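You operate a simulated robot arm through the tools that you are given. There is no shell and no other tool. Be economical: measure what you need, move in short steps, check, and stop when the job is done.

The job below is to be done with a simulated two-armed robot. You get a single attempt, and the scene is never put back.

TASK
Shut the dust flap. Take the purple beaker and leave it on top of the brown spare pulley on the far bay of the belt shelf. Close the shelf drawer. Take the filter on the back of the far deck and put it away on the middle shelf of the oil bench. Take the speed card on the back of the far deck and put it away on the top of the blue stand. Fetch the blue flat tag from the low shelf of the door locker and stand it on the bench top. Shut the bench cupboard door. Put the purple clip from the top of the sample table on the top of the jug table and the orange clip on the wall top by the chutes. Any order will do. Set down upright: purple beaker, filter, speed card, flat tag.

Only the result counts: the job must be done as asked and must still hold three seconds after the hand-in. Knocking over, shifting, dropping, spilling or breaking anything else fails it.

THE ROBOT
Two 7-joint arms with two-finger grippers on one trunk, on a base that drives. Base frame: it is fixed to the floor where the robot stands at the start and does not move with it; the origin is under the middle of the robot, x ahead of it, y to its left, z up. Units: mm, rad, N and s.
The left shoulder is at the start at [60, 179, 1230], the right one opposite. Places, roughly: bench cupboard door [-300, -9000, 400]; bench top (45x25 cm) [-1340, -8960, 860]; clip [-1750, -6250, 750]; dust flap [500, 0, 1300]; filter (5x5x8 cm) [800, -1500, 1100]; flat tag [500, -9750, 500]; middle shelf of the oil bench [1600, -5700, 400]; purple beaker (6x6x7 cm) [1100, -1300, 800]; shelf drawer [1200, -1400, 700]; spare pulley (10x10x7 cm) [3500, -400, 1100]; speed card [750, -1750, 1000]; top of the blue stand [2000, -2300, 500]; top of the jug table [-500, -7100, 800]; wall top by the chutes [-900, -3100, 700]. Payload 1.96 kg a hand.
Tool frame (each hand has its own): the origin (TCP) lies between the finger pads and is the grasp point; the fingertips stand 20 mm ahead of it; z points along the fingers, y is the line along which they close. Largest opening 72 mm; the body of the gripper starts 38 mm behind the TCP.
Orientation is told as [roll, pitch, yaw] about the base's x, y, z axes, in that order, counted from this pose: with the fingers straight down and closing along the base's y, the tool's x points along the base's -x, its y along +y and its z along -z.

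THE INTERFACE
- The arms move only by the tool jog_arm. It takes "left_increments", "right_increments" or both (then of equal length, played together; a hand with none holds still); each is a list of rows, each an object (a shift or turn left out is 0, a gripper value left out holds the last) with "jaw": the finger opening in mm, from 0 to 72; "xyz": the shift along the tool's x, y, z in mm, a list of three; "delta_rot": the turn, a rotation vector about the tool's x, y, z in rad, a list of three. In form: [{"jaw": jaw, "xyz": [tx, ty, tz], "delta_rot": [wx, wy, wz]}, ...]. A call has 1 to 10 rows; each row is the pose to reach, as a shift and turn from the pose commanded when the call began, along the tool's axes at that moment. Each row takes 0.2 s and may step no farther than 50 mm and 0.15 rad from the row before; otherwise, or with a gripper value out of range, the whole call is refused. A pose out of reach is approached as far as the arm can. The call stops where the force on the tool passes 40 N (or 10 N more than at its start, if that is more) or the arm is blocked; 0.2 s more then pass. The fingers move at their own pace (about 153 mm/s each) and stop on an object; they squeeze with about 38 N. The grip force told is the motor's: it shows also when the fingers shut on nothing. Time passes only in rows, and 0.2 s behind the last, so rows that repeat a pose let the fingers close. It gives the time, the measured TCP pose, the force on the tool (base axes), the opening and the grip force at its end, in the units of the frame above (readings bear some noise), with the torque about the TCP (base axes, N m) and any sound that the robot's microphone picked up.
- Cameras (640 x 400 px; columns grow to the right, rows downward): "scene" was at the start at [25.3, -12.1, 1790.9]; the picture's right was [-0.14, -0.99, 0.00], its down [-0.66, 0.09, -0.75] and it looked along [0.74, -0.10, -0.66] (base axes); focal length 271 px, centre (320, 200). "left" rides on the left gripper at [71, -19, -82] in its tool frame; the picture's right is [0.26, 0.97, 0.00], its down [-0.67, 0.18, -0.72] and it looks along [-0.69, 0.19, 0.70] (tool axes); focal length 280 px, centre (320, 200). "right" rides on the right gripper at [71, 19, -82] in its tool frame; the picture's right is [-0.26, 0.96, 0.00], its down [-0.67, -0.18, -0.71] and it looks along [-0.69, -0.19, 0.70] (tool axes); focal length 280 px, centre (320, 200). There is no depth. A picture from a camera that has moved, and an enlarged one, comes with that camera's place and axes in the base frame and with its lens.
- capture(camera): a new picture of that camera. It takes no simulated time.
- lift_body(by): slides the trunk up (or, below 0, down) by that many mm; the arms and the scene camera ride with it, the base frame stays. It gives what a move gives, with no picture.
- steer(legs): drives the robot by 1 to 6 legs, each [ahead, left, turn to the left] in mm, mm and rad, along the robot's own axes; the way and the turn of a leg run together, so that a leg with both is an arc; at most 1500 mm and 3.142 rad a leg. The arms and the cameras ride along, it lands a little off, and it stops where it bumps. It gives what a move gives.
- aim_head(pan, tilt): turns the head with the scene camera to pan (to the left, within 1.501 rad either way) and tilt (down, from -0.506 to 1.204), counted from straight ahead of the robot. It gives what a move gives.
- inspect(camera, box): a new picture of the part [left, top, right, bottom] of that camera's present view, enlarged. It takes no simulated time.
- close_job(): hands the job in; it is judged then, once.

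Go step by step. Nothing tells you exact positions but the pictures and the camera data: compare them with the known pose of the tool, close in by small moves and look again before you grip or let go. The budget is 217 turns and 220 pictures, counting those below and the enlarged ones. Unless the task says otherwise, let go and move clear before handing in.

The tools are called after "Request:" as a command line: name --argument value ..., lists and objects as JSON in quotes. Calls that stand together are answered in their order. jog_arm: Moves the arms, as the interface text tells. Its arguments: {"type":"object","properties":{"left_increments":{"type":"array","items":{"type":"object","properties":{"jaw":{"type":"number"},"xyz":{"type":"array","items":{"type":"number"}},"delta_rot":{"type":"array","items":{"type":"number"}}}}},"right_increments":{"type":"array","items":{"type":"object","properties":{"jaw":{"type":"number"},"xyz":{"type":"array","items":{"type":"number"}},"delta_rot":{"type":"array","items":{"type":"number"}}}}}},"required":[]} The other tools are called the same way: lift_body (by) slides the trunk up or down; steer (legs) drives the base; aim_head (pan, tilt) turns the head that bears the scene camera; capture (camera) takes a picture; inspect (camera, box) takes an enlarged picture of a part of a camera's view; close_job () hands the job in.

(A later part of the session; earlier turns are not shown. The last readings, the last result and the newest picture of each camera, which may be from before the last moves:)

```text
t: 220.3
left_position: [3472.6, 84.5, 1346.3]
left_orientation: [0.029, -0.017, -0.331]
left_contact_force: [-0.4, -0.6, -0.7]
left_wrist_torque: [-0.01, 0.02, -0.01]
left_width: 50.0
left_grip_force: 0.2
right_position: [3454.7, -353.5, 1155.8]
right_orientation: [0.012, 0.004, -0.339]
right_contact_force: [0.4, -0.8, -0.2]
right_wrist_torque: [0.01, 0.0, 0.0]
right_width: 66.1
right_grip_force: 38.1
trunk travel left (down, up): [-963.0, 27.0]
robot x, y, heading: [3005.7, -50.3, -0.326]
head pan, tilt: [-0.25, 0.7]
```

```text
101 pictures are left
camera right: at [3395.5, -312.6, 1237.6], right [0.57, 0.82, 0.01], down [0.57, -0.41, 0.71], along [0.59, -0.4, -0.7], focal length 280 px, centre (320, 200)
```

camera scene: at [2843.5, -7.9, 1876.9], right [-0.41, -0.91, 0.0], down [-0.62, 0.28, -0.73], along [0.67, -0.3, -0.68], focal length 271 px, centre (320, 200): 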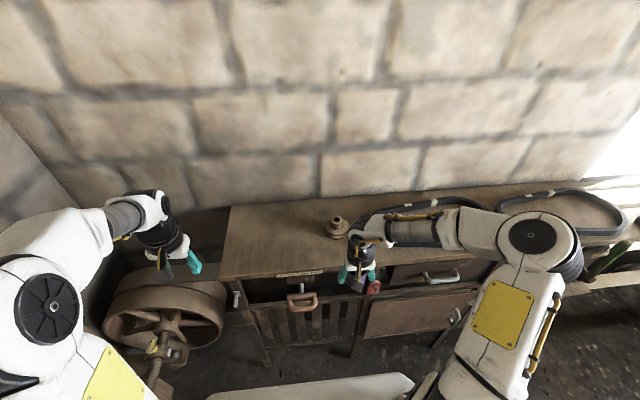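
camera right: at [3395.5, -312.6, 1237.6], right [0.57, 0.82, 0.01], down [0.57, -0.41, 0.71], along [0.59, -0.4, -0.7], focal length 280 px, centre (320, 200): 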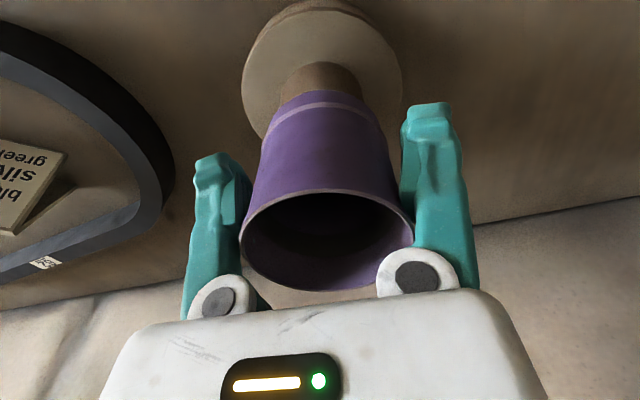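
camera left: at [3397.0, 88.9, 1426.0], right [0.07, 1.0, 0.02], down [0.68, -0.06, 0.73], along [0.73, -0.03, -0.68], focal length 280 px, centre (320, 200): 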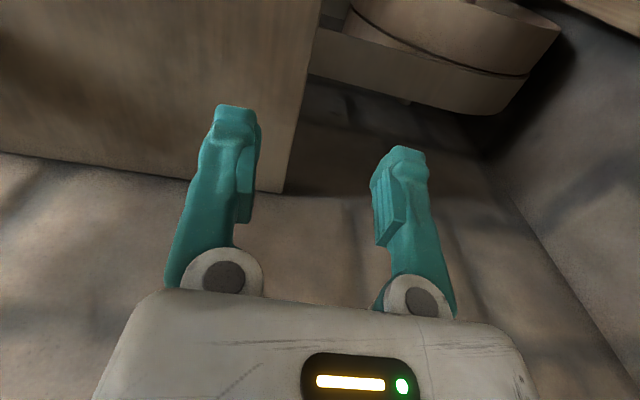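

Aligned. Continue lowering in 2 mm steps.

Request:
jog_arm --right_increments '[{"xyz": [0, -2, 2]}, {"xyz": [0, -2, 4]}, {"xyz": [0, -2, 6]}]'

Request:
jog_arm --right_increments '[{"xyz": [0, 0, 2]}, {"xyz": [0, 0, 4]}]'

Request:
capture --camera "right"

```text
t: 221.1
left_position: [3472.2, 85.8, 1346.1]
left_orientation: [0.031, -0.017, -0.331]
left_contact_force: [0.4, -0.5, 0.2]
left_wrist_torque: [-0.01, -0.01, 0.02]
left_width: 50.1
left_grip_force: 0.0
right_position: [3453.6, -355.6, 1151.2]
right_orientation: [0.011, 0.003, -0.338]
right_contact_force: [0.5, -0.4, -0.1]
right_wrist_torque: [-0.04, 0.03, 0.06]
right_width: 66.6
right_grip_force: 38.4
trunk travel left (down, up): [-963.0, 27.0]
robot x, y, heading: [3005.1, -47.9, -0.323]
head pan, tilt: [-0.25, 0.7]
```

```text
t: 221.7
left_position: [3471.3, 86.6, 1347.4]
left_orientation: [0.028, -0.019, -0.331]
left_contact_force: [0.2, 0.2, -0.3]
left_wrist_torque: [0.02, 0.03, 0.03]
left_width: 49.8
left_grip_force: 0.1
right_position: [3453.9, -354.9, 1149.7]
right_orientation: [0.011, -0.003, -0.339]
right_contact_force: [4.6, -5.0, 33.7]
right_wrist_torque: [-0.24, -0.01, 0.01]
right_width: 66.4
right_grip_force: 38.0
trunk travel left (down, up): [-963.0, 27.0]
robot x, y, heading: [3005.2, -44.8, -0.318]
head pan, tilt: [-0.25, 0.7]
```

```text
100 pictures are left
camera right: at [3394.5, -313.5, 1230.5], right [0.57, 0.82, 0.01], down [0.57, -0.41, 0.72], along [0.59, -0.4, -0.7], focal length 280 px, centre (320, 200)
```

right: 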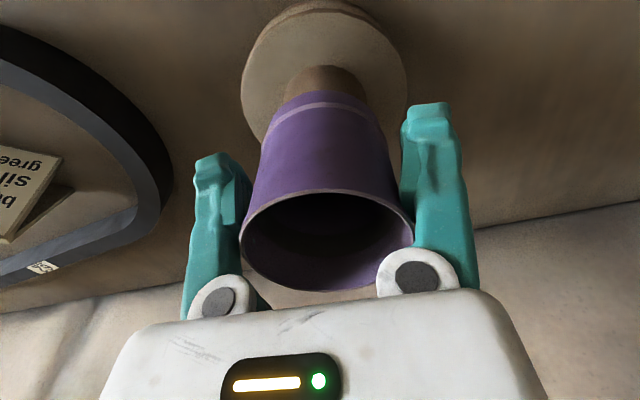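

Contact at 34 N: the beaker rests on the hub. I relax slightly, open, and rise straight up.

Request:
jog_arm --right_increments '[{"xyz": [0, 0, -2]}, {"xyz": [0, 0, -2], "jaw": 72}, {"xyz": [0, 0, -2], "jaw": 72}]'

Request:
jog_arm --right_increments '[{"xyz": [0, 0, -15]}, {"xyz": [0, 0, -40]}, {"xyz": [0, 0, -80]}, {"xyz": [0, 0, -125]}]'

Request:
capture --camera "right"

```text
t: 222.5
left_position: [3472.9, 86.6, 1345.6]
left_orientation: [0.027, -0.017, -0.331]
left_contact_force: [-0.5, 0.1, -1.2]
left_wrist_torque: [-0.04, -0.04, 0.0]
left_width: 49.9
left_grip_force: 0.0
right_position: [3453.4, -355.5, 1147.9]
right_orientation: [0.01, 0.007, -0.338]
right_contact_force: [0.3, -0.2, 0.8]
right_wrist_torque: [-0.03, 0.0, -0.02]
right_width: 72.2
right_grip_force: 0.1
trunk travel left (down, up): [-963.0, 27.0]
robot x, y, heading: [3004.4, -48.7, -0.321]
head pan, tilt: [-0.25, 0.7]
```

```text
t: 223.5
left_position: [3472.3, 86.2, 1345.9]
left_orientation: [0.029, -0.018, -0.332]
left_contact_force: [-1.1, -0.6, 0.2]
left_wrist_torque: [-0.02, 0.02, -0.02]
left_width: 50.1
left_grip_force: 0.1
right_position: [3454.3, -356.6, 1274.8]
right_orientation: [0.009, 0.004, -0.339]
right_contact_force: [0.6, -0.2, -0.1]
right_wrist_torque: [0.0, -0.01, 0.02]
right_width: 72.2
right_grip_force: 0.0
trunk travel left (down, up): [-963.0, 27.0]
robot x, y, heading: [3004.4, -46.0, -0.32]
head pan, tilt: [-0.25, 0.7]
```

```text
99 pictures are left
camera right: at [3395.1, -316.3, 1355.7], right [0.57, 0.82, 0.01], down [0.58, -0.41, 0.71], along [0.59, -0.4, -0.7], focal length 280 px, centre (320, 200)
```

right: 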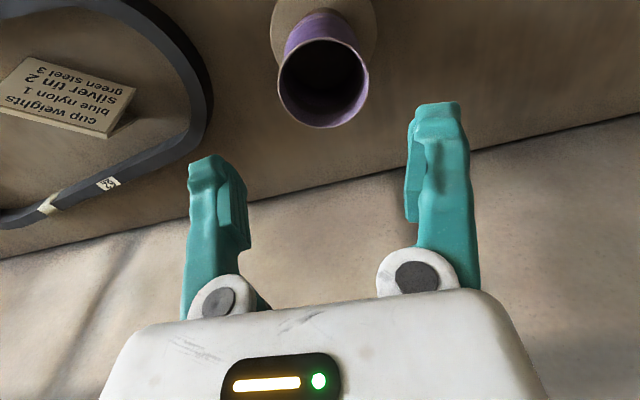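

The beaker stands on the pulley. Next I back off, retract the right hand slightly and go around to the rear of the deck for the filter and card.

Request:
jog_arm --right_increments '[{"xyz": [40, 0, -10]}, {"xyz": [80, 0, -10]}, {"xyz": [110, 0, -10]}]'

Request:
steer --legs '[[-500, 0, 0], [0, -1400, 0], [0, 0, 3.142]]'

Request:
aim_head --pan 0.3 --tilt 0.7

Request:
capture --camera "scene"

```text
t: 224.3
left_position: [3471.1, 85.8, 1346.8]
left_orientation: [0.032, -0.016, -0.329]
left_contact_force: [1.1, -0.2, -0.3]
left_wrist_torque: [0.0, -0.01, 0.0]
left_width: 50.1
left_grip_force: 0.0
right_position: [3351.1, -320.7, 1284.5]
right_orientation: [0.011, 0.004, -0.341]
right_contact_force: [0.4, 0.8, 0.5]
right_wrist_torque: [-0.03, -0.02, 0.0]
right_width: 71.9
right_grip_force: 0.0
trunk travel left (down, up): [-963.0, 27.0]
robot x, y, heading: [3004.1, -48.7, -0.317]
head pan, tilt: [-0.25, 0.7]
```

```text
refused: 3.142 is not a number from -3.14159 to 3.14159
```

```text
t: 225.2
left_position: [3473.7, 86.2, 1345.1]
left_orientation: [0.029, -0.018, -0.33]
left_contact_force: [0.9, 0.0, -0.6]
left_wrist_torque: [0.02, -0.01, -0.04]
left_width: 49.9
left_grip_force: 0.1
right_position: [3353.3, -320.2, 1285.2]
right_orientation: [0.011, 0.004, -0.341]
right_contact_force: [-0.4, -0.2, -0.2]
right_wrist_torque: [0.0, -0.03, 0.0]
right_width: 71.9
right_grip_force: 0.1
trunk travel left (down, up): [-963.0, 27.0]
robot x, y, heading: [3004.4, -48.1, -0.324]
head pan, tilt: [0.3, 0.7]
```

```text
98 pictures are left
camera scene: at [3035.4, -32.2, 1881.2], right [-0.02, -1.0, 0.0], down [-0.64, 0.01, -0.76], along [0.76, -0.02, -0.64], focal length 271 px, centre (320, 200)
```

scene: 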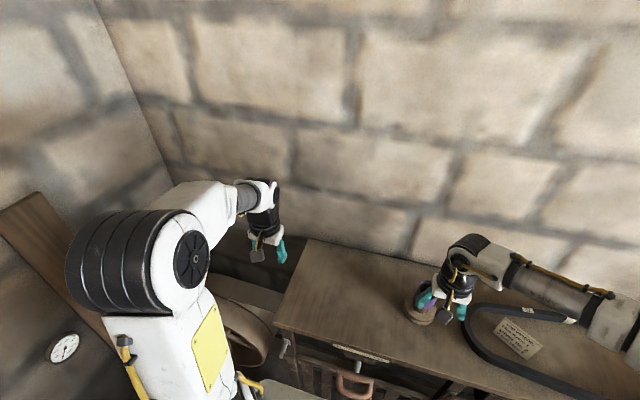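

The turn value was over the limit; I resend with 3.14.

Request:
steer --legs '[[-500, 0, 0], [0, -1400, 0], [0, 0, 3.14], [310, 0, 0]]'

Request:
capture --camera "scene"

```text
t: 243.9
left_position: [1336.8, -1307.9, 1346.4]
left_orientation: [0.029, -0.02, 2.867]
left_contact_force: [-0.3, -0.4, 0.0]
left_wrist_torque: [0.01, -0.01, 0.03]
left_width: 50.2
left_grip_force: 0.0
right_position: [1432.0, -897.0, 1284.8]
right_orientation: [0.01, 0.002, 2.857]
right_contact_force: [0.2, 0.0, 0.2]
right_wrist_torque: [0.01, 0.0, 0.0]
right_width: 71.8
right_grip_force: 0.0
trunk travel left (down, up): [-963.0, 27.0]
robot x, y, heading: [1791.8, -1151.7, 2.877]
head pan, tilt: [0.3, 0.7]
```

```text
97 pictures are left
camera scene: at [1769.8, -1168.4, 1881.2], right [-0.03, 1.0, 0.0], down [0.64, 0.02, -0.77], along [-0.77, -0.03, -0.64], focal length 271 px, centre (320, 200)
```

scene: 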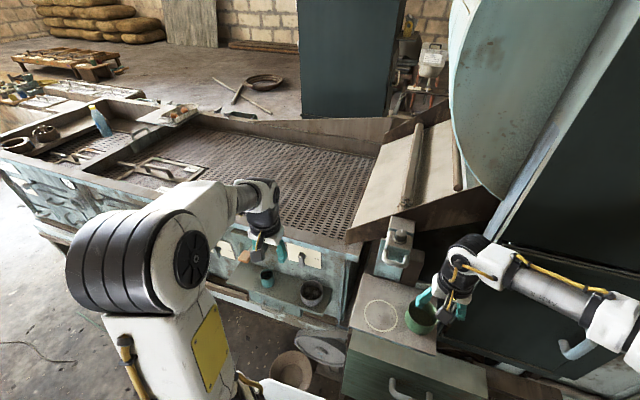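

Now strafe left to stand opposite the filter and card.

Request:
steer --legs '[[0, 0, -0.053], [0, 880, 0]]'

Request:
aim_head --pan -0.1 --tilt 0.8

Request:
capture --camera "scene"

Request:
capture --camera "right"

```text
t: 249.0
left_position: [1048.9, -2119.4, 1345.9]
left_orientation: [0.03, -0.019, 2.812]
left_contact_force: [-0.3, -0.3, 0.6]
left_wrist_torque: [0.01, -0.01, -0.01]
left_width: 49.9
left_grip_force: 0.1
right_position: [1169.7, -1713.4, 1284.1]
right_orientation: [0.013, 0.007, 2.802]
right_contact_force: [-0.4, -0.1, -0.1]
right_wrist_torque: [0.04, -0.02, 0.01]
right_width: 72.0
right_grip_force: 0.0
trunk travel left (down, up): [-963.0, 27.0]
robot x, y, heading: [1516.3, -1984.0, 2.826]
head pan, tilt: [0.3, 0.7]
```

```text
t: 249.8
left_position: [1049.0, -2120.7, 1346.0]
left_orientation: [0.028, -0.016, 2.812]
left_contact_force: [-0.6, -0.1, -0.5]
left_wrist_torque: [-0.02, 0.0, 0.0]
left_width: 50.0
left_grip_force: 0.1
right_position: [1169.4, -1714.7, 1283.2]
right_orientation: [0.011, 0.004, 2.803]
right_contact_force: [-0.8, 0.2, -0.2]
right_wrist_torque: [0.02, 0.03, -0.01]
right_width: 72.1
right_grip_force: 0.1
trunk travel left (down, up): [-963.0, 27.0]
robot x, y, heading: [1514.7, -1984.0, 2.822]
head pan, tilt: [-0.099, 0.799]
```

```text
96 pictures are left
camera scene: at [1500.3, -1972.3, 1872.9], right [0.41, 0.91, 0.0], down [0.66, -0.29, -0.7], along [-0.64, 0.28, -0.72], focal length 271 px, centre (320, 200)
```

scene: 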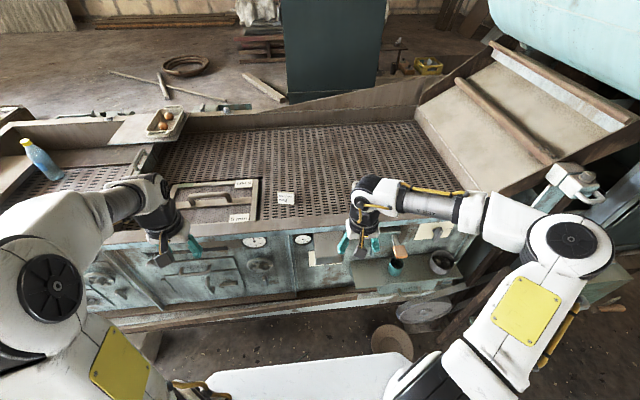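

```text
95 pictures are left
camera right: at [1229.4, -1754.9, 1365.2], right [-0.57, -0.82, 0.01], down [-0.58, 0.4, 0.71], along [-0.59, 0.4, -0.7], focal length 280 px, centre (320, 200)
```

right: 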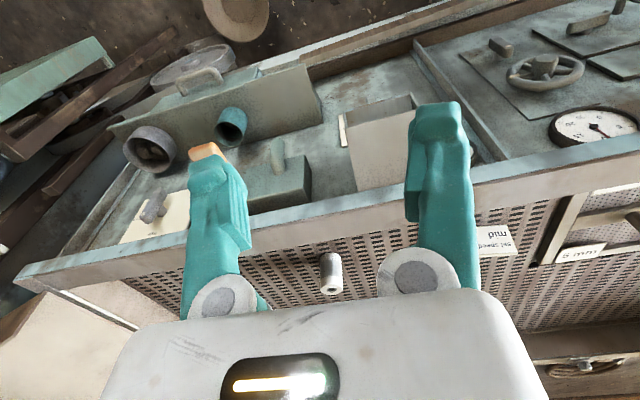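

Filter ≈ (825,-1495), card ≈ (735,-1785). I drive closer and extend the right arm over the filter.

Request:
steer --legs '[[165, 0, 0]]'

Request:
jog_arm --right_increments '[{"xyz": [-30, -30, 0]}, {"xyz": [-65, -60, 0]}, {"xyz": [-100, -95, 0]}, {"xyz": [-145, -100, 0]}, {"xyz": [-180, -100, 0]}]'

Request:
capture --camera "right"

```text
t: 251.3
left_position: [896.5, -2070.8, 1348.7]
left_orientation: [0.03, -0.02, 2.814]
left_contact_force: [-0.1, -0.1, -1.0]
left_wrist_torque: [0.04, 0.04, -0.02]
left_width: 50.1
left_grip_force: 0.0
right_position: [1015.6, -1663.5, 1284.8]
right_orientation: [0.011, 0.003, 2.805]
right_contact_force: [-0.2, -0.5, -0.7]
right_wrist_torque: [0.01, 0.02, 0.01]
right_width: 72.0
right_grip_force: 0.1
trunk travel left (down, up): [-963.0, 27.0]
robot x, y, heading: [1360.3, -1939.0, 2.827]
head pan, tilt: [-0.099, 0.799]
```

```text
t: 252.5
left_position: [891.6, -2069.6, 1344.9]
left_orientation: [0.028, -0.016, 2.813]
left_contact_force: [0.4, 0.6, -0.4]
left_wrist_torque: [0.04, 0.0, 0.01]
left_width: 49.9
left_grip_force: 0.1
right_position: [874.6, -1509.9, 1280.1]
right_orientation: [0.01, 0.007, 2.806]
right_contact_force: [-1.1, -0.7, -0.1]
right_wrist_torque: [-0.02, -0.03, 0.01]
right_width: 72.2
right_grip_force: 0.0
trunk travel left (down, up): [-963.0, 27.0]
robot x, y, heading: [1359.1, -1931.0, 2.829]
head pan, tilt: [-0.099, 0.799]
```

```text
94 pictures are left
camera right: at [935.6, -1550.7, 1361.3], right [-0.56, -0.83, 0.01], down [-0.58, 0.4, 0.71], along [-0.59, 0.4, -0.7], focal length 280 px, centre (320, 200)
```

right: 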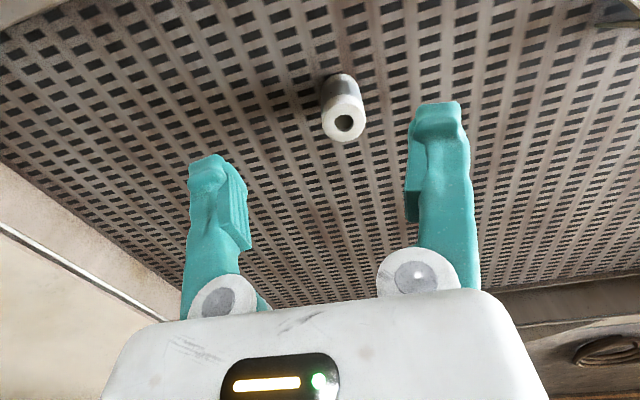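

Filter axis ≈ (816,-1496), top z ≈ 1135. I'll move above it and lower partway.

Request:
jog_arm --right_increments '[{"xyz": [-30, 3, 20]}, {"xyz": [-60, 6, 45]}, {"xyz": [-60, 6, 80]}]'

Request:
capture --camera "right"

```text
t: 253.3
left_position: [894.7, -2068.9, 1346.8]
left_orientation: [0.03, -0.018, 2.812]
left_contact_force: [-0.2, 0.1, -0.4]
left_wrist_torque: [-0.06, 0.02, 0.03]
left_width: 49.9
left_grip_force: 0.1
right_position: [829.4, -1509.6, 1204.5]
right_orientation: [0.014, 0.002, 2.803]
right_contact_force: [0.1, -1.0, 0.0]
right_wrist_torque: [0.01, 0.01, -0.01]
right_width: 71.9
right_grip_force: 0.1
right hand out of reach, approached as far as the arm can: row 2, 3
trunk travel left (down, up): [-963.0, 27.0]
robot x, y, heading: [1360.8, -1933.1, 2.824]
head pan, tilt: [-0.099, 0.799]
```

```text
93 pictures are left
camera right: at [891.8, -1549.8, 1284.9], right [-0.57, -0.82, 0.01], down [-0.58, 0.4, 0.71], along [-0.59, 0.4, -0.7], focal length 280 px, centre (320, 200)
```

right: 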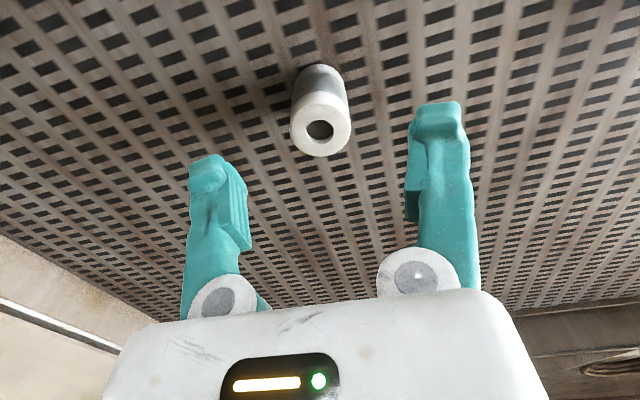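

Slightly out of arm reach; I drive 17 mm forward and 7 right, then lower.

Request:
steer --legs '[[22, -7, 0]]'

Request:
jog_arm --right_increments '[{"xyz": [0, 0, 30]}, {"xyz": [0, 0, 48]}]'

Request:
capture --camera "right"

```text
t: 254.1
left_position: [879.6, -2061.5, 1347.6]
left_orientation: [0.028, -0.021, 2.814]
left_contact_force: [0.6, -0.2, 0.6]
left_wrist_torque: [0.06, 0.06, -0.04]
left_width: 50.1
left_grip_force: 0.0
right_position: [813.6, -1500.9, 1207.1]
right_orientation: [0.008, 0.0, 2.805]
right_contact_force: [0.9, -0.8, 0.1]
right_wrist_torque: [0.04, 0.06, 0.03]
right_width: 72.2
right_grip_force: 0.1
trunk travel left (down, up): [-963.0, 27.0]
robot x, y, heading: [1340.3, -1922.2, 2.824]
head pan, tilt: [-0.099, 0.799]
```

```text
t: 254.7
left_position: [876.2, -2058.7, 1345.7]
left_orientation: [0.03, -0.017, 2.814]
left_contact_force: [-0.1, -0.1, -0.6]
left_wrist_torque: [0.03, 0.05, 0.01]
left_width: 49.8
left_grip_force: 0.1
right_position: [811.4, -1500.8, 1156.5]
right_orientation: [0.008, 0.001, 2.805]
right_contact_force: [0.2, -0.4, 0.6]
right_wrist_torque: [0.03, 0.0, 0.02]
right_width: 72.2
right_grip_force: 0.1
trunk travel left (down, up): [-963.0, 27.0]
robot x, y, heading: [1340.3, -1921.5, 2.823]
head pan, tilt: [-0.099, 0.799]
```

```text
92 pictures are left
camera right: at [873.5, -1540.8, 1236.7], right [-0.57, -0.82, 0.01], down [-0.57, 0.4, 0.71], along [-0.59, 0.4, -0.7], focal length 280 px, centre (320, 200)
```

right: 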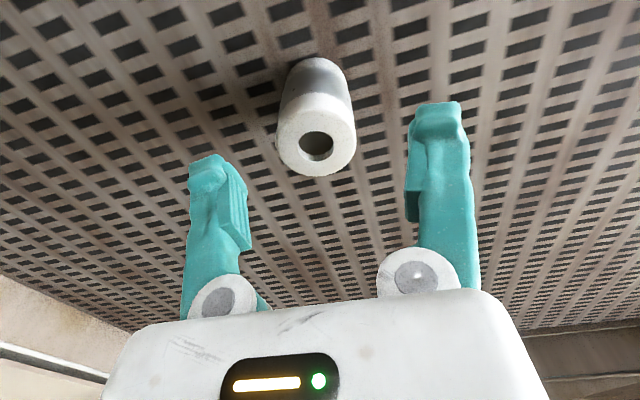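

The filter is almost centred below the hand. I go 5 mm forward, down to z≈1096, and close.

Request:
jog_arm --right_increments '[{"xyz": [-5, 0, 25]}, {"xyz": [-5, 0, 45]}, {"xyz": [-5, 0, 58]}]'

Request:
capture --camera "right"

```text
t: 255.5
left_position: [873.9, -2057.8, 1346.2]
left_orientation: [0.027, -0.015, 2.815]
left_contact_force: [0.0, -0.3, -0.3]
left_wrist_torque: [-0.02, 0.01, 0.0]
left_width: 50.0
left_grip_force: 0.1
right_position: [816.9, -1511.9, 1100.1]
right_orientation: [0.012, 0.004, 2.804]
right_contact_force: [2.9, -0.3, 6.1]
right_wrist_torque: [0.33, -0.06, -0.11]
right_width: 72.0
right_grip_force: 0.1
right hand out of reach, approached as far as the arm can: row 1, 2, 3
trunk travel left (down, up): [-963.0, 27.0]
robot x, y, heading: [1341.3, -1918.6, 2.822]
head pan, tilt: [-0.099, 0.799]
```

```text
91 pictures are left
camera right: at [877.7, -1552.6, 1181.2], right [-0.57, -0.82, 0.01], down [-0.58, 0.4, 0.71], along [-0.59, 0.4, -0.7], focal length 280 px, centre (320, 200)
```

right: 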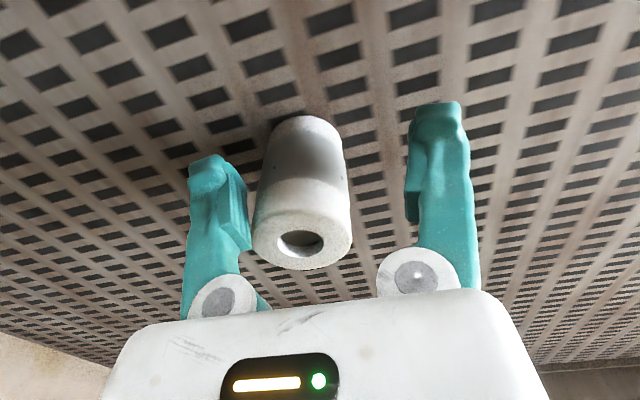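

The filter is between the pads (touching one). Closing will centre it.

Request:
jog_arm --right_increments '[{"jaw": 55}, {"jaw": 30}, {"jaw": 0}, {"jaw": 0}]'

Request:
capture --camera "right"

```text
t: 256.5
left_position: [874.7, -2057.3, 1345.9]
left_orientation: [0.03, -0.016, 2.816]
left_contact_force: [-0.1, 0.0, -0.1]
left_wrist_torque: [-0.02, 0.0, -0.01]
left_width: 50.0
left_grip_force: 0.0
right_position: [817.3, -1511.8, 1100.8]
right_orientation: [0.009, 0.006, 2.806]
right_contact_force: [0.1, 0.0, -1.0]
right_wrist_torque: [0.0, -0.02, 0.0]
right_width: 0.0
right_grip_force: 29.7
trunk travel left (down, up): [-963.0, 27.0]
robot x, y, heading: [1341.1, -1924.4, 2.823]
head pan, tilt: [-0.099, 0.799]
```

```text
90 pictures are left
camera right: at [877.7, -1552.4, 1181.2], right [-0.57, -0.82, 0.01], down [-0.58, 0.4, 0.71], along [-0.59, 0.4, -0.7], focal length 280 px, centre (320, 200)
```

right: 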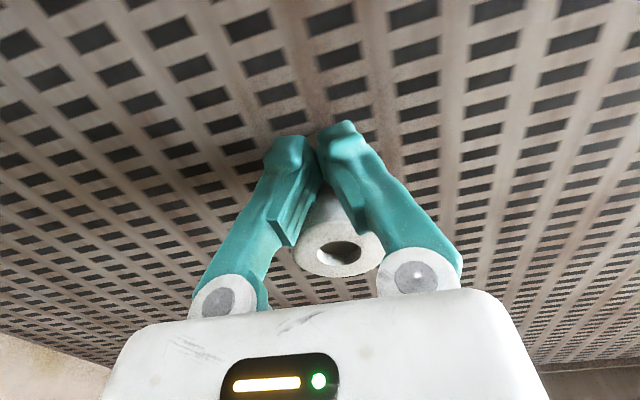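

The fingers missed: the filter stands farther forward (≈(774,-1492), top ≈1100), still upright. I rise, reopen and drive closer.

Request:
jog_arm --right_increments '[{"xyz": [10, 0, -20]}, {"xyz": [10, 0, -60]}, {"xyz": [10, 0, -90], "jaw": 72}]'

Request:
steer --legs '[[65, -5, 0]]'

Request:
capture --camera "right"

```text
t: 257.3
left_position: [873.9, -2058.5, 1345.3]
left_orientation: [0.028, -0.015, 2.813]
left_contact_force: [0.0, -0.4, 0.8]
left_wrist_torque: [0.0, -0.02, -0.01]
left_width: 49.9
left_grip_force: 0.1
right_position: [826.1, -1511.7, 1190.8]
right_orientation: [0.011, 0.006, 2.805]
right_contact_force: [0.6, -0.4, 0.5]
right_wrist_torque: [-0.03, -0.01, 0.03]
right_width: 72.0
right_grip_force: 0.0
trunk travel left (down, up): [-963.0, 27.0]
robot x, y, heading: [1338.4, -1919.2, 2.824]
head pan, tilt: [-0.099, 0.799]
```

```text
t: 258.3
left_position: [822.7, -2034.6, 1348.3]
left_orientation: [0.028, -0.024, 2.815]
left_contact_force: [1.0, -0.9, 0.7]
left_wrist_torque: [0.04, 0.03, 0.0]
left_width: 49.8
left_grip_force: 0.1
right_position: [773.2, -1489.2, 1194.3]
right_orientation: [0.011, -0.001, 2.806]
right_contact_force: [0.9, 0.2, 0.7]
right_wrist_torque: [0.03, 0.05, 0.01]
right_width: 72.2
right_grip_force: 0.2
trunk travel left (down, up): [-963.0, 27.0]
robot x, y, heading: [1280.5, -1896.0, 2.826]
head pan, tilt: [-0.099, 0.799]
```

```text
89 pictures are left
camera right: at [834.7, -1530.6, 1275.1], right [-0.56, -0.83, 0.01], down [-0.57, 0.4, 0.71], along [-0.59, 0.4, -0.7], focal length 280 px, centre (320, 200)
```

right: 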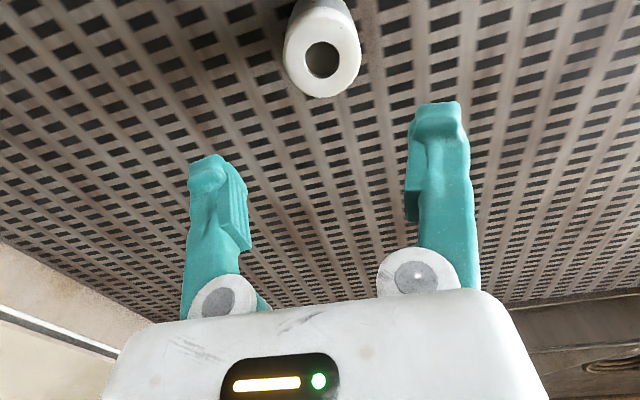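

Now the filter is 12 mm behind the hand's axis. Correct and descend in stages.

Request:
jog_arm --right_increments '[{"xyz": [12, 1, 0]}, {"xyz": [12, 1, 35]}, {"xyz": [12, 1, 65]}]'

Request:
capture --camera "right"

```text
t: 259.1
left_position: [811.3, -2031.7, 1344.9]
left_orientation: [0.03, -0.014, 2.816]
left_contact_force: [-0.1, -0.5, 0.5]
left_wrist_torque: [-0.03, -0.04, -0.04]
left_width: 50.0
left_grip_force: 0.0
right_position: [771.3, -1492.8, 1125.5]
right_orientation: [0.01, 0.007, 2.803]
right_contact_force: [-0.2, 0.1, -1.2]
right_wrist_torque: [-0.01, -0.03, 0.01]
right_width: 71.9
right_grip_force: 0.0
trunk travel left (down, up): [-963.0, 27.0]
robot x, y, heading: [1280.0, -1895.7, 2.826]
head pan, tilt: [-0.099, 0.799]
```

```text
88 pictures are left
camera right: at [834.3, -1532.8, 1205.9], right [-0.56, -0.83, 0.01], down [-0.58, 0.4, 0.71], along [-0.59, 0.4, -0.71], focal length 280 px, centre (320, 200)
```

right: 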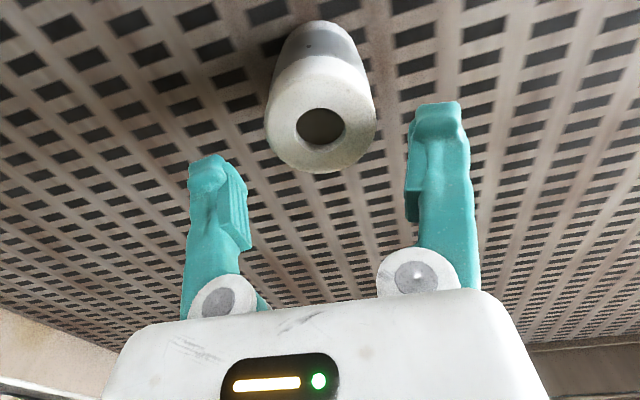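

Still 12 mm to come back; correct, descend to z≈1067 and verify.

Request:
jog_arm --right_increments '[{"xyz": [14, 0, 0]}, {"xyz": [14, 0, 30]}, {"xyz": [14, 0, 56]}]'

Request:
capture --camera "right"

```text
t: 259.9
left_position: [815.4, -2032.6, 1345.6]
left_orientation: [0.026, -0.015, 2.816]
left_contact_force: [0.9, -0.1, 0.9]
left_wrist_torque: [0.02, 0.0, 0.01]
left_width: 50.0
left_grip_force: 0.0
right_position: [789.2, -1498.4, 1070.6]
right_orientation: [0.011, 0.001, 2.805]
right_contact_force: [-2.6, 0.4, 7.3]
right_wrist_torque: [-0.12, 0.01, -0.04]
right_width: 72.0
right_grip_force: 0.0
trunk travel left (down, up): [-963.0, 27.0]
robot x, y, heading: [1283.6, -1894.0, 2.828]
head pan, tilt: [-0.099, 0.799]
```

```text
87 pictures are left
camera right: at [850.4, -1539.4, 1151.5], right [-0.57, -0.82, 0.01], down [-0.58, 0.4, 0.71], along [-0.59, 0.4, -0.7], focal length 280 px, centre (320, 200)
```

right: 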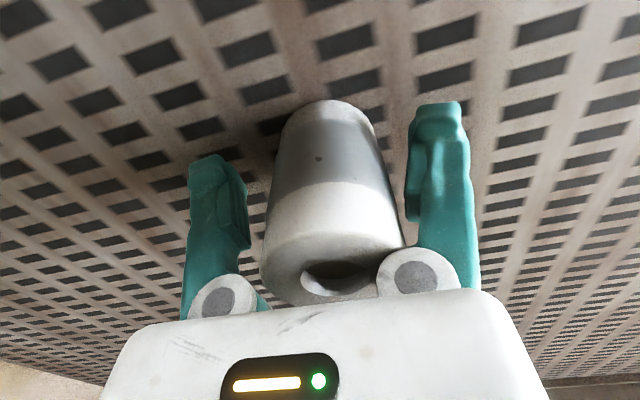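

The filter is between the fingers with its top near the palm. I raise 6 mm and close.

Request:
jog_arm --right_increments '[{"xyz": [0, 0, -7]}, {"xyz": [0, 0, -7], "jaw": 50}, {"xyz": [0, 0, -7], "jaw": 0}, {"xyz": [0, 0, -7], "jaw": 0}]'

Request:
jog_arm --right_increments '[{"xyz": [0, 0, -20]}, {"xyz": [0, 0, -60]}, {"xyz": [0, 0, -100]}]'

Request:
capture --camera "right"

```text
t: 260.9
left_position: [814.4, -2031.0, 1345.4]
left_orientation: [0.031, -0.017, 2.814]
left_contact_force: [1.4, 0.5, -0.9]
left_wrist_torque: [-0.02, -0.04, -0.01]
left_width: 49.9
left_grip_force: 0.0
right_position: [789.2, -1498.5, 1077.7]
right_orientation: [0.01, 0.006, 2.806]
right_contact_force: [0.3, 0.6, 0.4]
right_wrist_torque: [-0.02, 0.01, -0.01]
right_width: 42.8
right_grip_force: 38.1
trunk travel left (down, up): [-963.0, 27.0]
robot x, y, heading: [1282.4, -1896.6, 2.823]
head pan, tilt: [-0.099, 0.799]
```

```text
t: 261.7
left_position: [814.6, -2033.6, 1345.2]
left_orientation: [0.031, -0.014, 2.814]
left_contact_force: [0.2, -0.8, -0.2]
left_wrist_torque: [0.0, -0.01, 0.01]
left_width: 49.9
left_grip_force: 0.0
right_position: [789.5, -1497.2, 1177.1]
right_orientation: [0.01, 0.005, 2.808]
right_contact_force: [-0.4, -0.3, -0.4]
right_wrist_torque: [0.04, 0.01, -0.03]
right_width: 42.8
right_grip_force: 38.1
trunk travel left (down, up): [-963.0, 27.0]
robot x, y, heading: [1282.1, -1895.5, 2.829]
head pan, tilt: [-0.099, 0.799]
```

```text
86 pictures are left
camera right: at [851.4, -1537.4, 1258.0], right [-0.56, -0.82, 0.01], down [-0.58, 0.4, 0.71], along [-0.59, 0.4, -0.7], focal length 280 px, centre (320, 200)
```

right: 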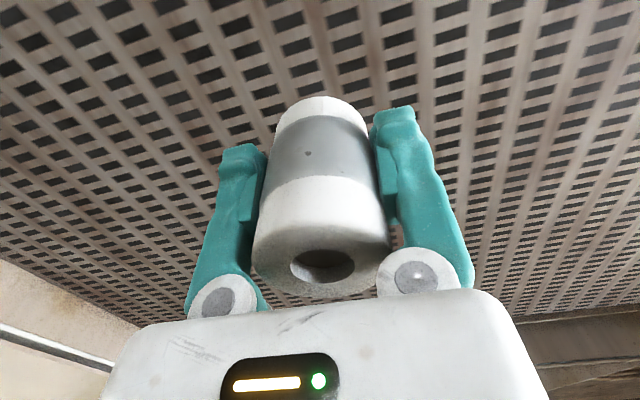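

Filter secured at 42.8 mm. Now the card: I'll look with the left hand camera and a zoom of the scene camera.

Request:
capture --camera "left"

Request:
inspect --camera "scene" --box '[240, 150, 360, 250]'

```text
85 pictures are left
camera left: at [890.7, -2035.5, 1425.9], right [-0.06, -1.0, 0.02], down [-0.68, 0.06, 0.73], along [-0.73, 0.03, -0.68], focal length 280 px, centre (320, 200)
```

left: 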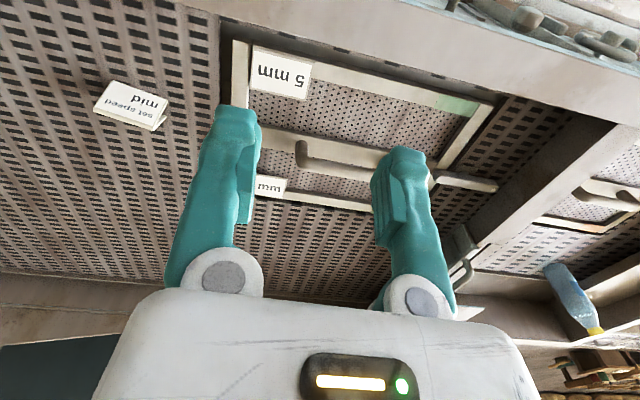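

```text
4.00 times, centred on (300, 200) of scene
camera zoom: at [1266.4, -1882.6, 1872.9], right [0.4, 0.91, 0.0], down [0.66, -0.29, -0.7], along [-0.64, 0.28, -0.72], focal length 1084 px, centre (400, 200)
```

zoom: 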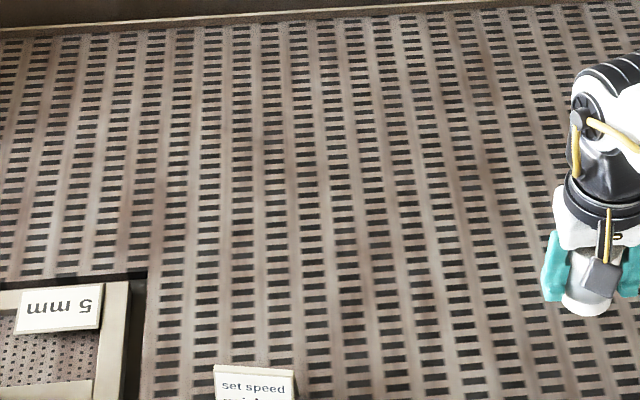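

Card centre ≈ (721,-1782,1085). I'll zoom in to understand its shape.

Request:
inspect --camera "left" --box '[70, 60, 190, 150]'

```text
4.44 times, centred on (130, 105) of left
camera zoom: at [890.7, -2035.5, 1425.9], right [-0.06, -1.0, 0.02], down [-0.68, 0.06, 0.73], along [-0.73, 0.03, -0.68], focal length 1246 px, centre (1164, 622)
```

zoom: 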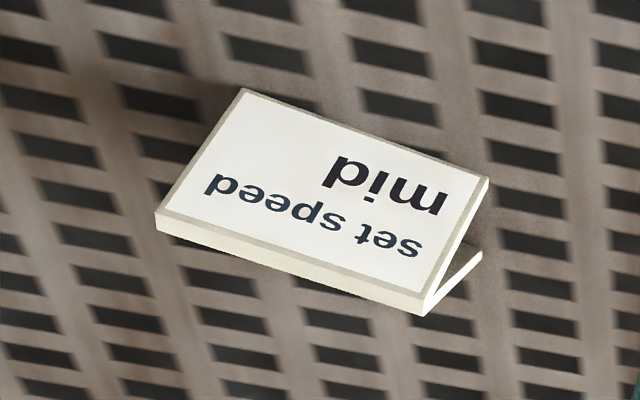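

The card is a tent about 80 mm wide, so I must pinch it across its thickness; I rotate the left hand's yaw about 75° in place.

Request:
jog_arm --left_increments '[{"jaw": 72, "delta_rot": [0, 0, -0.147]}, {"delta_rot": [0, 0, -0.294]}, {"delta_rot": [0, 0, -0.441]}, {"delta_rot": [0, 0, -0.588]}, {"delta_rot": [0, 0, -0.735]}, {"delta_rot": [0, 0, -0.882]}, {"delta_rot": [0, 0, -1.029]}, {"delta_rot": [0, 0, -1.176]}, {"delta_rot": [0, 0, -1.316]}]'

Request:
capture --camera "left"

```text
t: 263.7
left_position: [813.6, -2032.7, 1345.6]
left_orientation: [-0.008, -0.032, -2.147]
left_contact_force: [0.7, 0.4, -0.1]
left_wrist_torque: [0.0, -0.01, 0.01]
left_width: 71.9
left_grip_force: 0.1
right_position: [790.6, -1496.9, 1175.7]
right_orientation: [0.012, 0.006, 2.807]
right_contact_force: [-0.6, -0.1, -0.9]
right_wrist_torque: [0.02, -0.03, 0.03]
right_width: 42.8
right_grip_force: 38.0
trunk travel left (down, up): [-963.0, 27.0]
robot x, y, heading: [1277.8, -1894.1, 2.826]
head pan, tilt: [-0.099, 0.799]
```

```text
82 pictures are left
camera left: at [839.5, -1960.6, 1425.1], right [0.95, -0.31, -0.02], down [-0.2, -0.65, 0.74], along [-0.24, -0.7, -0.68], focal length 280 px, centre (320, 200)
```

left: 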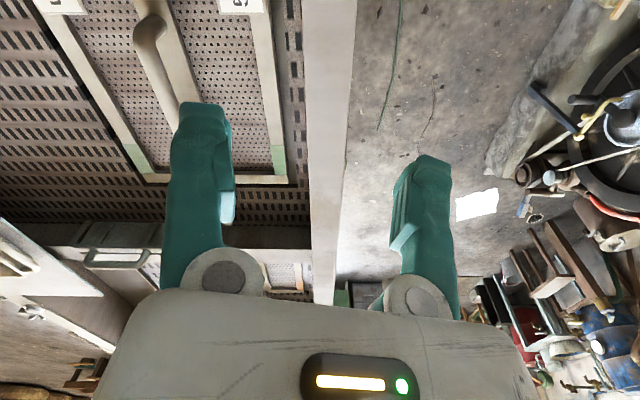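

Rotation worked. I move the left hand over the card.

Request:
jog_arm --left_increments '[{"xyz": [26, -37, 15]}, {"xyz": [53, -75, 30]}, {"xyz": [80, -112, 45]}, {"xyz": [106, -149, 65]}, {"xyz": [133, -187, 85]}, {"xyz": [160, -224, 100]}]'

Request:
capture --camera "left"

```text
refused: row 5 steps farther than a row can; nothing moved
```

```text
81 pictures are left
camera left: at [839.5, -1960.6, 1425.1], right [0.95, -0.31, -0.02], down [-0.2, -0.65, 0.74], along [-0.24, -0.7, -0.68], focal length 280 px, centre (320, 200)
```

left: 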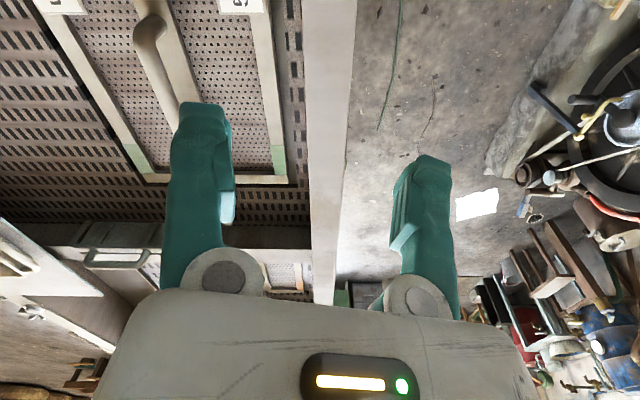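

Request:
jog_arm --left_increments '[{"xyz": [23, -32, 14]}, {"xyz": [46, -64, 28]}, {"xyz": [69, -96, 42]}, {"xyz": [92, -128, 56]}, {"xyz": [115, -160, 70]}, {"xyz": [138, -192, 85]}, {"xyz": [160, -224, 100]}]'

Request:
capture --camera "left"

```text
t: 265.3
left_position: [834.4, -1920.6, 1332.9]
left_orientation: [-0.014, -0.033, -2.152]
left_contact_force: [0.1, -0.3, 0.9]
left_wrist_torque: [0.0, -0.02, -0.01]
left_width: 71.8
left_grip_force: 0.0
left hand out of reach, approached as far as the arm can: row 2, 3, 4, 5, 6, 7
right_position: [789.6, -1495.7, 1176.2]
right_orientation: [0.01, 0.005, 2.806]
right_contact_force: [0.5, -0.3, -1.9]
right_wrist_torque: [-0.01, 0.0, 0.01]
right_width: 42.9
right_grip_force: 38.0
trunk travel left (down, up): [-963.0, 27.0]
robot x, y, heading: [1280.7, -1896.7, 2.827]
head pan, tilt: [-0.099, 0.799]
```

```text
80 pictures are left
camera left: at [860.1, -1849.1, 1411.7], right [0.95, -0.31, -0.02], down [-0.2, -0.65, 0.73], along [-0.24, -0.69, -0.68], focal length 280 px, centre (320, 200)
```

left: 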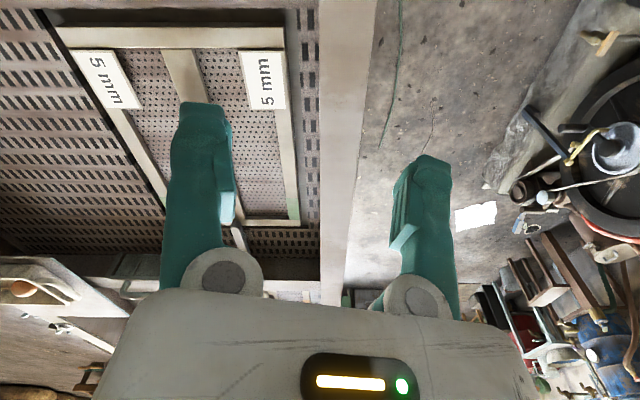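

The hand is too high relative to the shoulder; I'll lower it first and then extend.

Request:
jog_arm --left_increments '[{"xyz": [0, 0, 45]}, {"xyz": [0, 0, 90]}, {"xyz": [0, 0, 135]}]'

Request:
jog_arm --left_increments '[{"xyz": [10, -45, 0]}, {"xyz": [20, -88, 0]}, {"xyz": [30, -130, 0]}, {"xyz": [45, -170, 0]}]'

Request:
capture --camera "left"

```text
t: 266.1
left_position: [878.1, -1952.8, 1259.5]
left_orientation: [-0.011, -0.031, -2.15]
left_contact_force: [0.2, 0.0, 0.3]
left_wrist_torque: [-0.01, -0.02, 0.0]
left_width: 72.0
left_grip_force: 0.1
left hand out of reach, approached as far as the arm can: row 1, 2, 3
right_position: [789.5, -1497.0, 1177.0]
right_orientation: [0.01, 0.004, 2.806]
right_contact_force: [-0.8, 0.6, -1.3]
right_wrist_torque: [0.01, -0.01, 0.0]
right_width: 42.8
right_grip_force: 37.8
trunk travel left (down, up): [-963.0, 27.0]
robot x, y, heading: [1279.2, -1892.8, 2.828]
head pan, tilt: [-0.099, 0.799]
```

```text
t: 267.1
left_position: [857.0, -1900.6, 1323.0]
left_orientation: [-0.008, -0.032, -2.153]
left_contact_force: [-0.4, -0.2, -0.4]
left_wrist_torque: [0.0, 0.01, -0.02]
left_width: 72.1
left_grip_force: 0.0
left hand out of reach, approached as far as the arm can: row 1, 2, 3, 4
right_position: [789.5, -1496.3, 1176.7]
right_orientation: [0.012, 0.005, 2.806]
right_contact_force: [0.6, 0.5, -1.5]
right_wrist_torque: [0.01, 0.0, 0.01]
right_width: 42.9
right_grip_force: 38.3
trunk travel left (down, up): [-963.0, 27.0]
robot x, y, heading: [1279.8, -1896.8, 2.826]
head pan, tilt: [-0.099, 0.799]
```

```text
79 pictures are left
camera left: at [881.6, -1830.4, 1402.3], right [0.95, -0.31, -0.02], down [-0.2, -0.65, 0.74], along [-0.24, -0.7, -0.68], focal length 280 px, centre (320, 200)
```

left: 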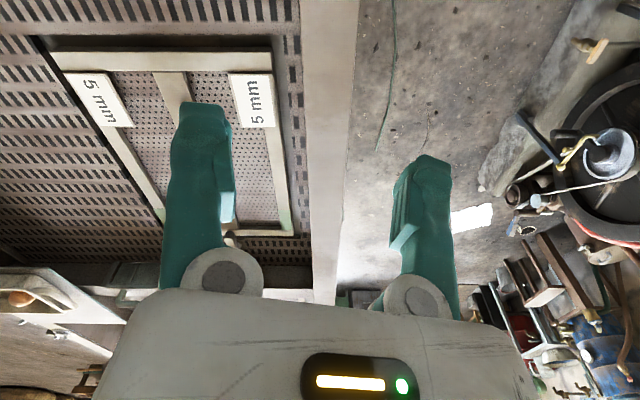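

The left arm is hampered by its joint posture, so I'll do the delicate work with the right arm. I take the filter to the oil bench first: retract, back into the aisle and strafe along it.

Request:
jog_arm --right_increments '[{"xyz": [45, 20, -20]}, {"xyz": [90, 40, -40]}, {"xyz": [135, 60, -60]}, {"xyz": [175, 80, -60]}]'

Request:
steer --legs '[[-150, 0, 0], [0, 1300, 0]]'

Request:
aim_head --pan 1.4 --tilt 0.5

Request:
capture --camera "scene"

```text
refused: row 1 steps farther than a row can; nothing moved
```

```text
t: 274.6
left_position: [605.2, -3185.4, 1322.7]
left_orientation: [-0.01, -0.033, -2.139]
left_contact_force: [-0.6, -0.2, 0.2]
left_wrist_torque: [-0.01, 0.01, 0.04]
left_width: 72.2
left_grip_force: 0.1
right_position: [533.7, -2781.5, 1177.1]
right_orientation: [0.011, 0.005, 2.817]
right_contact_force: [0.5, 0.0, -1.4]
right_wrist_torque: [0.0, 0.01, 0.02]
right_width: 42.5
right_grip_force: 37.8
trunk travel left (down, up): [-963.0, 27.0]
robot x, y, heading: [1028.5, -3176.9, 2.837]
head pan, tilt: [-0.099, 0.799]
```

```text
t: 276.2
left_position: [603.7, -3186.7, 1322.4]
left_orientation: [-0.01, -0.032, -2.142]
left_contact_force: [-0.1, -0.1, 0.0]
left_wrist_torque: [0.01, 0.01, 0.01]
left_width: 72.1
left_grip_force: 0.1
right_position: [532.8, -2782.1, 1176.2]
right_orientation: [0.01, 0.006, 2.818]
right_contact_force: [-0.8, -0.1, -0.5]
right_wrist_torque: [0.0, -0.01, 0.0]
right_width: 42.6
right_grip_force: 37.8
trunk travel left (down, up): [-963.0, 27.0]
robot x, y, heading: [1031.3, -3175.9, 2.832]
head pan, tilt: [1.4, 0.499]
```

```text
78 pictures are left
camera scene: at [1045.7, -3274.0, 1898.9], right [-0.89, 0.46, 0.0], down [0.22, 0.43, -0.88], along [-0.4, -0.78, -0.48], focal length 271 px, centre (320, 200)
```

scene: 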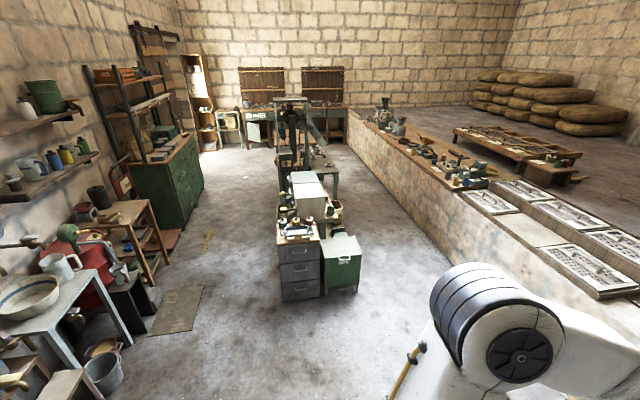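

I see the oil bench (wooden rack at the left wall) and a cabinet in the aisle. I retract the hand, turn around and strafe toward the oil bench.

Request:
jog_arm --right_increments '[{"xyz": [40, 15, -10]}, {"xyz": [80, 30, -20]}, {"xyz": [120, 45, -30]}, {"xyz": [160, 60, -40]}, {"xyz": [200, 70, -50]}]'

Request:
steer --legs '[[-300, 0, 0], [0, 0, 3.135], [280, 0, 0], [0, -1500, 0], [0, -450, 0]]'

Request:
aim_head --pan -0.15 --tilt 0.7

Request:
capture --camera "scene"

```text
t: 277.4
left_position: [605.7, -3186.6, 1323.1]
left_orientation: [-0.011, -0.035, -2.14]
left_contact_force: [-0.3, 0.6, -0.9]
left_wrist_torque: [0.06, -0.01, 0.01]
left_width: 72.1
left_grip_force: 0.0
right_position: [699.7, -2911.8, 1229.5]
right_orientation: [0.011, 0.003, 2.817]
right_contact_force: [0.0, -0.7, -1.2]
right_wrist_torque: [0.0, 0.0, 0.01]
right_width: 42.7
right_grip_force: 37.8
trunk travel left (down, up): [-963.0, 27.0]
robot x, y, heading: [1028.8, -3178.4, 2.836]
head pan, tilt: [1.4, 0.499]
```

```text
t: 279.2
left_position: [838.4, -3260.7, 1325.5]
left_orientation: [-0.011, -0.033, -2.14]
left_contact_force: [1.0, -0.1, 0.1]
left_wrist_torque: [0.04, 0.06, -0.02]
left_width: 71.8
left_grip_force: 0.0
right_position: [932.1, -2985.5, 1231.3]
right_orientation: [0.013, 0.001, 2.818]
right_contact_force: [1.6, -0.3, -0.9]
right_wrist_torque: [0.0, 0.04, 0.02]
right_width: 42.5
right_grip_force: 38.0
trunk travel left (down, up): [-963.0, 27.0]
robot x, y, heading: [1255.8, -3248.8, 2.834]
head pan, tilt: [1.4, 0.499]
stopped in leg 1: the robot was blocked; the commanded pose is now the measured one
```

```text
t: 280.8
left_position: [832.1, -3259.9, 1321.5]
left_orientation: [-0.008, -0.031, -2.14]
left_contact_force: [0.3, -0.3, 0.2]
left_wrist_torque: [0.04, -0.03, -0.02]
left_width: 72.0
left_grip_force: 0.0
right_position: [924.2, -2983.8, 1228.9]
right_orientation: [0.01, 0.005, 2.818]
right_contact_force: [-0.6, 0.4, -1.7]
right_wrist_torque: [-0.02, 0.02, 0.0]
right_width: 42.3
right_grip_force: 38.1
trunk travel left (down, up): [-963.0, 27.0]
robot x, y, heading: [1255.4, -3243.4, 2.836]
head pan, tilt: [-0.15, 0.7]
```

```text
77 pictures are left
camera scene: at [1237.9, -3228.4, 1881.1], right [0.44, 0.9, 0.0], down [0.58, -0.28, -0.76], along [-0.69, 0.34, -0.65], focal length 271 px, centre (320, 200)
```

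scene: 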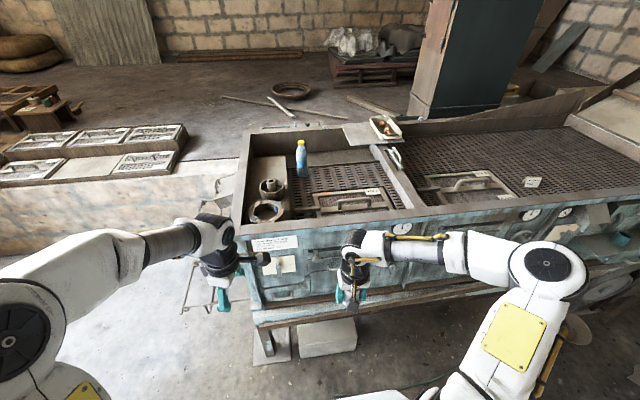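

Something behind blocked me (engine side). I'll move forward a bit, strafe left further and look.

Request:
steer --legs '[[60, 0, 0], [0, 650, 0], [0, 0, 1.57]]'

Request:
aim_head --pan 0.5 --tilt 0.6

Request:
capture --camera "scene"

```text
t: 288.8
left_position: [1006.1, -4274.3, 1322.3]
left_orientation: [-0.008, -0.033, -0.586]
left_contact_force: [-0.7, 0.2, 0.7]
left_wrist_torque: [0.01, -0.01, -0.03]
left_width: 72.1
left_grip_force: 0.1
right_position: [733.3, -4176.7, 1229.4]
right_orientation: [0.011, 0.005, -1.912]
right_contact_force: [-1.0, -0.2, -1.3]
right_wrist_torque: [0.01, 0.0, -0.01]
right_width: 42.5
right_grip_force: 38.2
trunk travel left (down, up): [-963.0, 27.0]
robot x, y, heading: [1001.9, -3849.6, -1.89]
head pan, tilt: [-0.15, 0.7]
```

```text
t: 289.8
left_position: [1006.3, -4274.3, 1322.7]
left_orientation: [-0.009, -0.033, -0.587]
left_contact_force: [0.4, -0.9, -0.4]
left_wrist_torque: [-0.03, 0.01, 0.02]
left_width: 71.8
left_grip_force: 0.0
right_position: [732.8, -4177.3, 1229.9]
right_orientation: [0.013, 0.005, -1.91]
right_contact_force: [-0.1, 0.0, -0.7]
right_wrist_torque: [-0.01, 0.0, 0.03]
right_width: 42.3
right_grip_force: 37.9
trunk travel left (down, up): [-963.0, 27.0]
robot x, y, heading: [1003.1, -3848.7, -1.892]
head pan, tilt: [0.499, 0.6]
```

```text
76 pictures are left
camera scene: at [1038.1, -3880.9, 1889.8], right [-0.98, -0.18, 0.0], down [-0.1, 0.56, -0.82], along [0.15, -0.81, -0.57], focal length 271 px, centre (320, 200)
```

scene: 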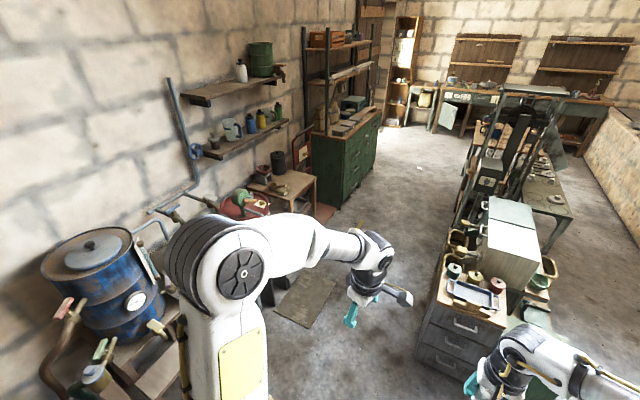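

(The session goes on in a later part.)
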